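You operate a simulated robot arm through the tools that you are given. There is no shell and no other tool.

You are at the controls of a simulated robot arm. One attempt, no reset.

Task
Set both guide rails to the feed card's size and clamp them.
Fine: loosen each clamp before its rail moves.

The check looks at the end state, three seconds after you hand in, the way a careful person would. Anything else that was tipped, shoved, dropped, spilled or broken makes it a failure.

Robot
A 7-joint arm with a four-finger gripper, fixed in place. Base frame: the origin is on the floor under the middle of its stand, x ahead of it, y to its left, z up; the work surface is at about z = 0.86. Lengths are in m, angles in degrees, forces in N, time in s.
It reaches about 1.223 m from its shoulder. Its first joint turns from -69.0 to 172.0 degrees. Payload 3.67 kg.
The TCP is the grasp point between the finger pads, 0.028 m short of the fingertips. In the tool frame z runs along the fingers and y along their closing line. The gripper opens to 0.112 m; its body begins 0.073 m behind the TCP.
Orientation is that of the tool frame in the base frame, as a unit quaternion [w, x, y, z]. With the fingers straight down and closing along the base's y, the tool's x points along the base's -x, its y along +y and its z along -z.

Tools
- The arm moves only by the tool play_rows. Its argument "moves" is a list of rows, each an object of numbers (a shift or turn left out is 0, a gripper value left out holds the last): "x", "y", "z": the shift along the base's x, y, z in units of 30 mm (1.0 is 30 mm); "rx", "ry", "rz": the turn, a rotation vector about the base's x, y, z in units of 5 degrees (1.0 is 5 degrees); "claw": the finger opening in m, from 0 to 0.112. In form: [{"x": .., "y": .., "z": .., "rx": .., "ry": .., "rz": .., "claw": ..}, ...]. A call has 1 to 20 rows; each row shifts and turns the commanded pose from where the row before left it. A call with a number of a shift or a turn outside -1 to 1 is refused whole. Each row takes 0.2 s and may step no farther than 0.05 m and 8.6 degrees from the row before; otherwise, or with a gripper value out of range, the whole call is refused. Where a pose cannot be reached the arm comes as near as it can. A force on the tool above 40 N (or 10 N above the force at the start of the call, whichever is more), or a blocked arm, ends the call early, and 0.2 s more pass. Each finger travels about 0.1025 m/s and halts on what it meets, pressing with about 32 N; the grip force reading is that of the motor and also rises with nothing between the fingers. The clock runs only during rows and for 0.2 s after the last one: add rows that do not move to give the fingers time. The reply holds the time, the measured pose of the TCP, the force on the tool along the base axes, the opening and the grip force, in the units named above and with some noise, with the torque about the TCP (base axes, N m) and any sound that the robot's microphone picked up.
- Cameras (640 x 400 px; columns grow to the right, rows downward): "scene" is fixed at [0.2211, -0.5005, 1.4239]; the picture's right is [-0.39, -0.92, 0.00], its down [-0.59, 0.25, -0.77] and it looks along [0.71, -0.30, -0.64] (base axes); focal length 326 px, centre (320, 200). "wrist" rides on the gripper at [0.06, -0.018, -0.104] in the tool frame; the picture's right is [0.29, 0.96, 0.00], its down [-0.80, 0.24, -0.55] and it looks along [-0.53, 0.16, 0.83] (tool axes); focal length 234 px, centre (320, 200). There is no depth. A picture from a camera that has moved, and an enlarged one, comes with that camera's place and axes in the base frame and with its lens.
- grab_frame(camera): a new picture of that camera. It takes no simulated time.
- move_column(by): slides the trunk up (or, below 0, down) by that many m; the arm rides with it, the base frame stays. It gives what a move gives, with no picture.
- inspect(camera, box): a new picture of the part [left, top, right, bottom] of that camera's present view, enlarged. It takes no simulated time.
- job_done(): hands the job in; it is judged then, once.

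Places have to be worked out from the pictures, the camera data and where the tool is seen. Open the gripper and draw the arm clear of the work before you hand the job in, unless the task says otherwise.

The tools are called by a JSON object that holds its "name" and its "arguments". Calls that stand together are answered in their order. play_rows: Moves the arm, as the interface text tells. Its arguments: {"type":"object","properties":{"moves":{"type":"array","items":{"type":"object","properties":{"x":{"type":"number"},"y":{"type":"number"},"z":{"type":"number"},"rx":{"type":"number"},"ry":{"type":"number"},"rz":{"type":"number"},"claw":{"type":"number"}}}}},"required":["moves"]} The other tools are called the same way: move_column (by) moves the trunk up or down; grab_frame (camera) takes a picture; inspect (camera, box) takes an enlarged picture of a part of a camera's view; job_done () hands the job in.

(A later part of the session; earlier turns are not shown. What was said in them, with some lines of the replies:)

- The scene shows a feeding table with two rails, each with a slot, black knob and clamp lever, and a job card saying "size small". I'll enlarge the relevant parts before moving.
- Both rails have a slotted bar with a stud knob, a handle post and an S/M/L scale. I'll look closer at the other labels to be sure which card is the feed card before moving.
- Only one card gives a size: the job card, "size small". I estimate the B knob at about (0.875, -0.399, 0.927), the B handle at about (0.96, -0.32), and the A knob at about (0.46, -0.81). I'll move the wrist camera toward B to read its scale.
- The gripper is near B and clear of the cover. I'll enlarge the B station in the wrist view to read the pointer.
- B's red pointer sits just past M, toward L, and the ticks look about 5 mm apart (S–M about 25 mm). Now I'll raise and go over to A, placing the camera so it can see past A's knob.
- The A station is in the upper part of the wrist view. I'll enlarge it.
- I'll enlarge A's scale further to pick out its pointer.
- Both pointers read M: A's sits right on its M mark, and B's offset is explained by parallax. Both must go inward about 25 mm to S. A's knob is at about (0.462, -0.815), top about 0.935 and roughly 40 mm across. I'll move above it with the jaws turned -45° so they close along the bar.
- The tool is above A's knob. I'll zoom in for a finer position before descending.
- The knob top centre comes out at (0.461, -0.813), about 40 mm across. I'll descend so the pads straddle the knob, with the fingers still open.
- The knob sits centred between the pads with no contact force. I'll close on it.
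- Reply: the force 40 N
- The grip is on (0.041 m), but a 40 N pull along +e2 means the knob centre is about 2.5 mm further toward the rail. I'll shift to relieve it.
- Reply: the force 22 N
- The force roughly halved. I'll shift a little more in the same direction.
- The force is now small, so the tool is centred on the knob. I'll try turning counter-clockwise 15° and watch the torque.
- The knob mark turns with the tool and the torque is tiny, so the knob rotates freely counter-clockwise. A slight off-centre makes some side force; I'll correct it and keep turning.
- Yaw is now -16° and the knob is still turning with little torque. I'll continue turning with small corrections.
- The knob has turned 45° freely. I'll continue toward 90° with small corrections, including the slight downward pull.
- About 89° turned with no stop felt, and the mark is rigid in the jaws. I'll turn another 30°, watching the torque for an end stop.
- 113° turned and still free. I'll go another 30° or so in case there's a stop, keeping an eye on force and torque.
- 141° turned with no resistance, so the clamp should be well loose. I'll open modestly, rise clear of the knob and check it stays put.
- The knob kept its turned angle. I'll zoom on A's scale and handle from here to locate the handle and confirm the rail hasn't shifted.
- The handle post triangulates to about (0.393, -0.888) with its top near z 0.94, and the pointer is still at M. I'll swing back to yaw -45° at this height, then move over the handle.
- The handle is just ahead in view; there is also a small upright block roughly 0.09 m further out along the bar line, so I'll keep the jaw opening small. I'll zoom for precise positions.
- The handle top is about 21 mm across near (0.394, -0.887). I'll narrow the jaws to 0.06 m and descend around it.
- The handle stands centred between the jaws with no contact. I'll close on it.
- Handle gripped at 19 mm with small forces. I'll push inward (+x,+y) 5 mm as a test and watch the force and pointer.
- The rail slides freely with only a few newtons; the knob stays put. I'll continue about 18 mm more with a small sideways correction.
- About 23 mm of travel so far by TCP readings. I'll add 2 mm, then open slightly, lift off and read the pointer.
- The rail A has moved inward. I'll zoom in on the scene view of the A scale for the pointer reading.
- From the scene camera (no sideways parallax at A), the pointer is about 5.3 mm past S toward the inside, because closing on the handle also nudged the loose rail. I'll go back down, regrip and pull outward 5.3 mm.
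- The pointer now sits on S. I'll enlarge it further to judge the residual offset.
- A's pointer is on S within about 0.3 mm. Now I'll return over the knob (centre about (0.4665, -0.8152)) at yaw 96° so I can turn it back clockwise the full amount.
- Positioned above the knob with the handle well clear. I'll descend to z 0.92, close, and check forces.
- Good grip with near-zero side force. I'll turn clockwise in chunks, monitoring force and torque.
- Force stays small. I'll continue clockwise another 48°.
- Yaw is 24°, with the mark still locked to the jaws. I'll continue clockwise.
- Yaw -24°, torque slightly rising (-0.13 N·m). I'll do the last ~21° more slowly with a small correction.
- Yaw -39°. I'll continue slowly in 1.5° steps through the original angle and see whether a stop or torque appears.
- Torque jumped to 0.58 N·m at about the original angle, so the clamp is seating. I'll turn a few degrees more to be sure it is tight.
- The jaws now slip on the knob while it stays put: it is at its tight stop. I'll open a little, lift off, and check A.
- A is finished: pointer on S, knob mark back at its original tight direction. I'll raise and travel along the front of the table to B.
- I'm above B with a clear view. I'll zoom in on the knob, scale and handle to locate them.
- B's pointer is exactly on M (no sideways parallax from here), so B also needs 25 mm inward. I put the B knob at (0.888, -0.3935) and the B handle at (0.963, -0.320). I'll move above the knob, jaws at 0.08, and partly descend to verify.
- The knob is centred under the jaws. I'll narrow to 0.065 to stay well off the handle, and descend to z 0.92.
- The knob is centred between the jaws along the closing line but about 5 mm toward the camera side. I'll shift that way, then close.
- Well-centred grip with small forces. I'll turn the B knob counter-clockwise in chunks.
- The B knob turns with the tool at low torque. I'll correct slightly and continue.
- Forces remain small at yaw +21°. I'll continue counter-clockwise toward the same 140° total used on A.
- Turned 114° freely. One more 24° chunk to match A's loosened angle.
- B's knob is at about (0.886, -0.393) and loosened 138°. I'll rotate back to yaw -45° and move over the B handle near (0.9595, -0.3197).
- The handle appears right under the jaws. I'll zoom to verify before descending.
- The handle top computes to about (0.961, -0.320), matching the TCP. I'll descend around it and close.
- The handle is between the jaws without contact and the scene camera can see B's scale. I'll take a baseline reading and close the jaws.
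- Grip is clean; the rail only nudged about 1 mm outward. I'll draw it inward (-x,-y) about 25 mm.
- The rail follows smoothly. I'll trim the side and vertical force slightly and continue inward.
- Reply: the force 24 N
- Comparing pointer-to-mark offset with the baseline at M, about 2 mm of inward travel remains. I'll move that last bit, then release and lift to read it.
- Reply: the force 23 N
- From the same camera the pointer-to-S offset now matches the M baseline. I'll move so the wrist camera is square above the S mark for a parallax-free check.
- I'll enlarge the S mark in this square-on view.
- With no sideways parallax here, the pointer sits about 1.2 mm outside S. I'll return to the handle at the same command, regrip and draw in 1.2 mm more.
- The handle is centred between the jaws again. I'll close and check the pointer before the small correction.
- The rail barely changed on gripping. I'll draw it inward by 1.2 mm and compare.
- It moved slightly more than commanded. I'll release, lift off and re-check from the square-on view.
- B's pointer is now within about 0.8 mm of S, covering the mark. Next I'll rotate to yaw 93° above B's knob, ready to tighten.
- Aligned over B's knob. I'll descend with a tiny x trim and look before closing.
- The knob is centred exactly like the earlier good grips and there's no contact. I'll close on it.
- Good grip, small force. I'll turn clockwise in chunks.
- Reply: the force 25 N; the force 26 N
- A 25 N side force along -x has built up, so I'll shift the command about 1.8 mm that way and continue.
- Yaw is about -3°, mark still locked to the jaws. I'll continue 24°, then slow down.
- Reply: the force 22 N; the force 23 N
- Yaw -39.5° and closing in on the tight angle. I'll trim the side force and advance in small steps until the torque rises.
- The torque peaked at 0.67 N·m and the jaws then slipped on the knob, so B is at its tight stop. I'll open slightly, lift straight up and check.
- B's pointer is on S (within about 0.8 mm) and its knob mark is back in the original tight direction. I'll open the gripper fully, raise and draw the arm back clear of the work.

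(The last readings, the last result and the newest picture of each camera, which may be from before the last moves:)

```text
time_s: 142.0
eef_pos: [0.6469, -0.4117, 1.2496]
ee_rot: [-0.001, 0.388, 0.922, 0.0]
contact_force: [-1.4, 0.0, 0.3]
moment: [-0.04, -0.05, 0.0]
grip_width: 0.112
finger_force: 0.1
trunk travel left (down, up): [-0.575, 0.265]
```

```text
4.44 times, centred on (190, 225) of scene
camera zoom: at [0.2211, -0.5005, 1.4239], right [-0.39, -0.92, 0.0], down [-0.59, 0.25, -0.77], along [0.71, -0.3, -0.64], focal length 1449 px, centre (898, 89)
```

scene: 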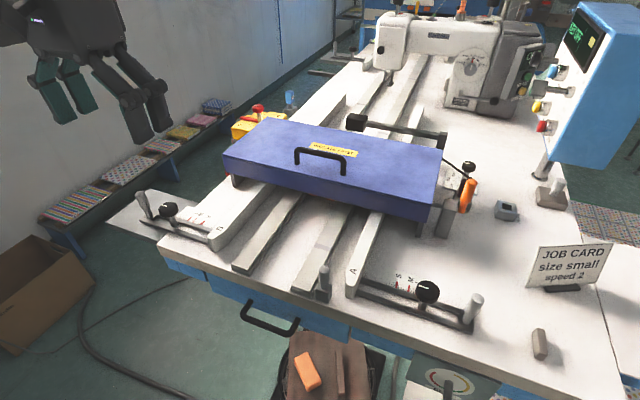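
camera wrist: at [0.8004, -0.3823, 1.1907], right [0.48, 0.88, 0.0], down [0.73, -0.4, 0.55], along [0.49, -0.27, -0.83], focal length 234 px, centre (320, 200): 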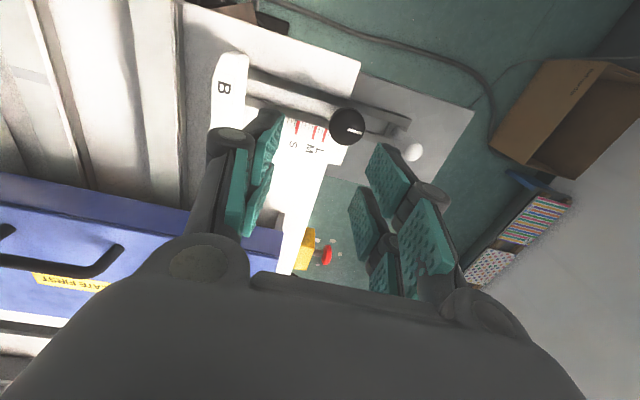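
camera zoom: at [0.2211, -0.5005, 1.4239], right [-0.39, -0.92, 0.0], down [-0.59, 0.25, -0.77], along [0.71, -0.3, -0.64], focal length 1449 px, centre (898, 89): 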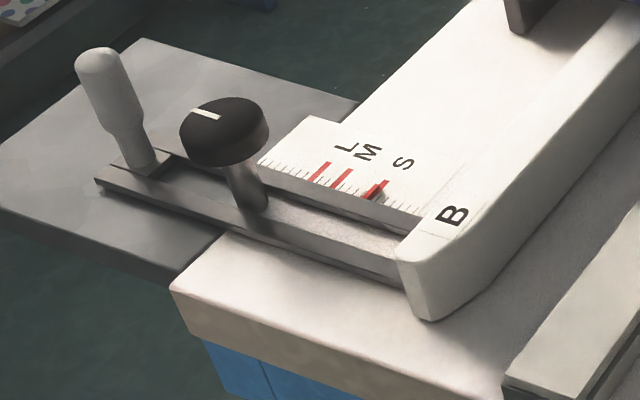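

Both pointers sit on S, both knob marks are back at the tight direction, nothing else has moved, and the arm is clear with the gripper open. I'm handing the job in.

{"name": "job_done", "arguments": {}}

```text
The job is handed in.
```

Both guide rails are set to S (small) and clamped. I took the feed card to be the card marked "JOB CARD, size small, speed 2", the only one in view that gave a size.

| Rail | Start | Now | Pointer offset from S |
|---|---|---|---|
| A | M | S | about 0.3 mm |
| B | M | S | about 0.8 mm, toward the inside |

- **Loosening:** I turned each knob about 140° counter-clockwise before moving its rail. Both rails then slid freely.
- **Clamping:** I turned each knob back clockwise until it stopped and the jaws slipped on it, at about 0.6–0.7 N·m. Both knob marks point the way they did at the start.
- **Surroundings:** I saw nothing else tipped, shifted or dropped in the last pictures. The gripper is open and the arm is drawn back clear of the table.

I read A's offset from the scene camera and B's from the wrist camera held square above the mark, so treat both as good to a few tenths of a millimetre.
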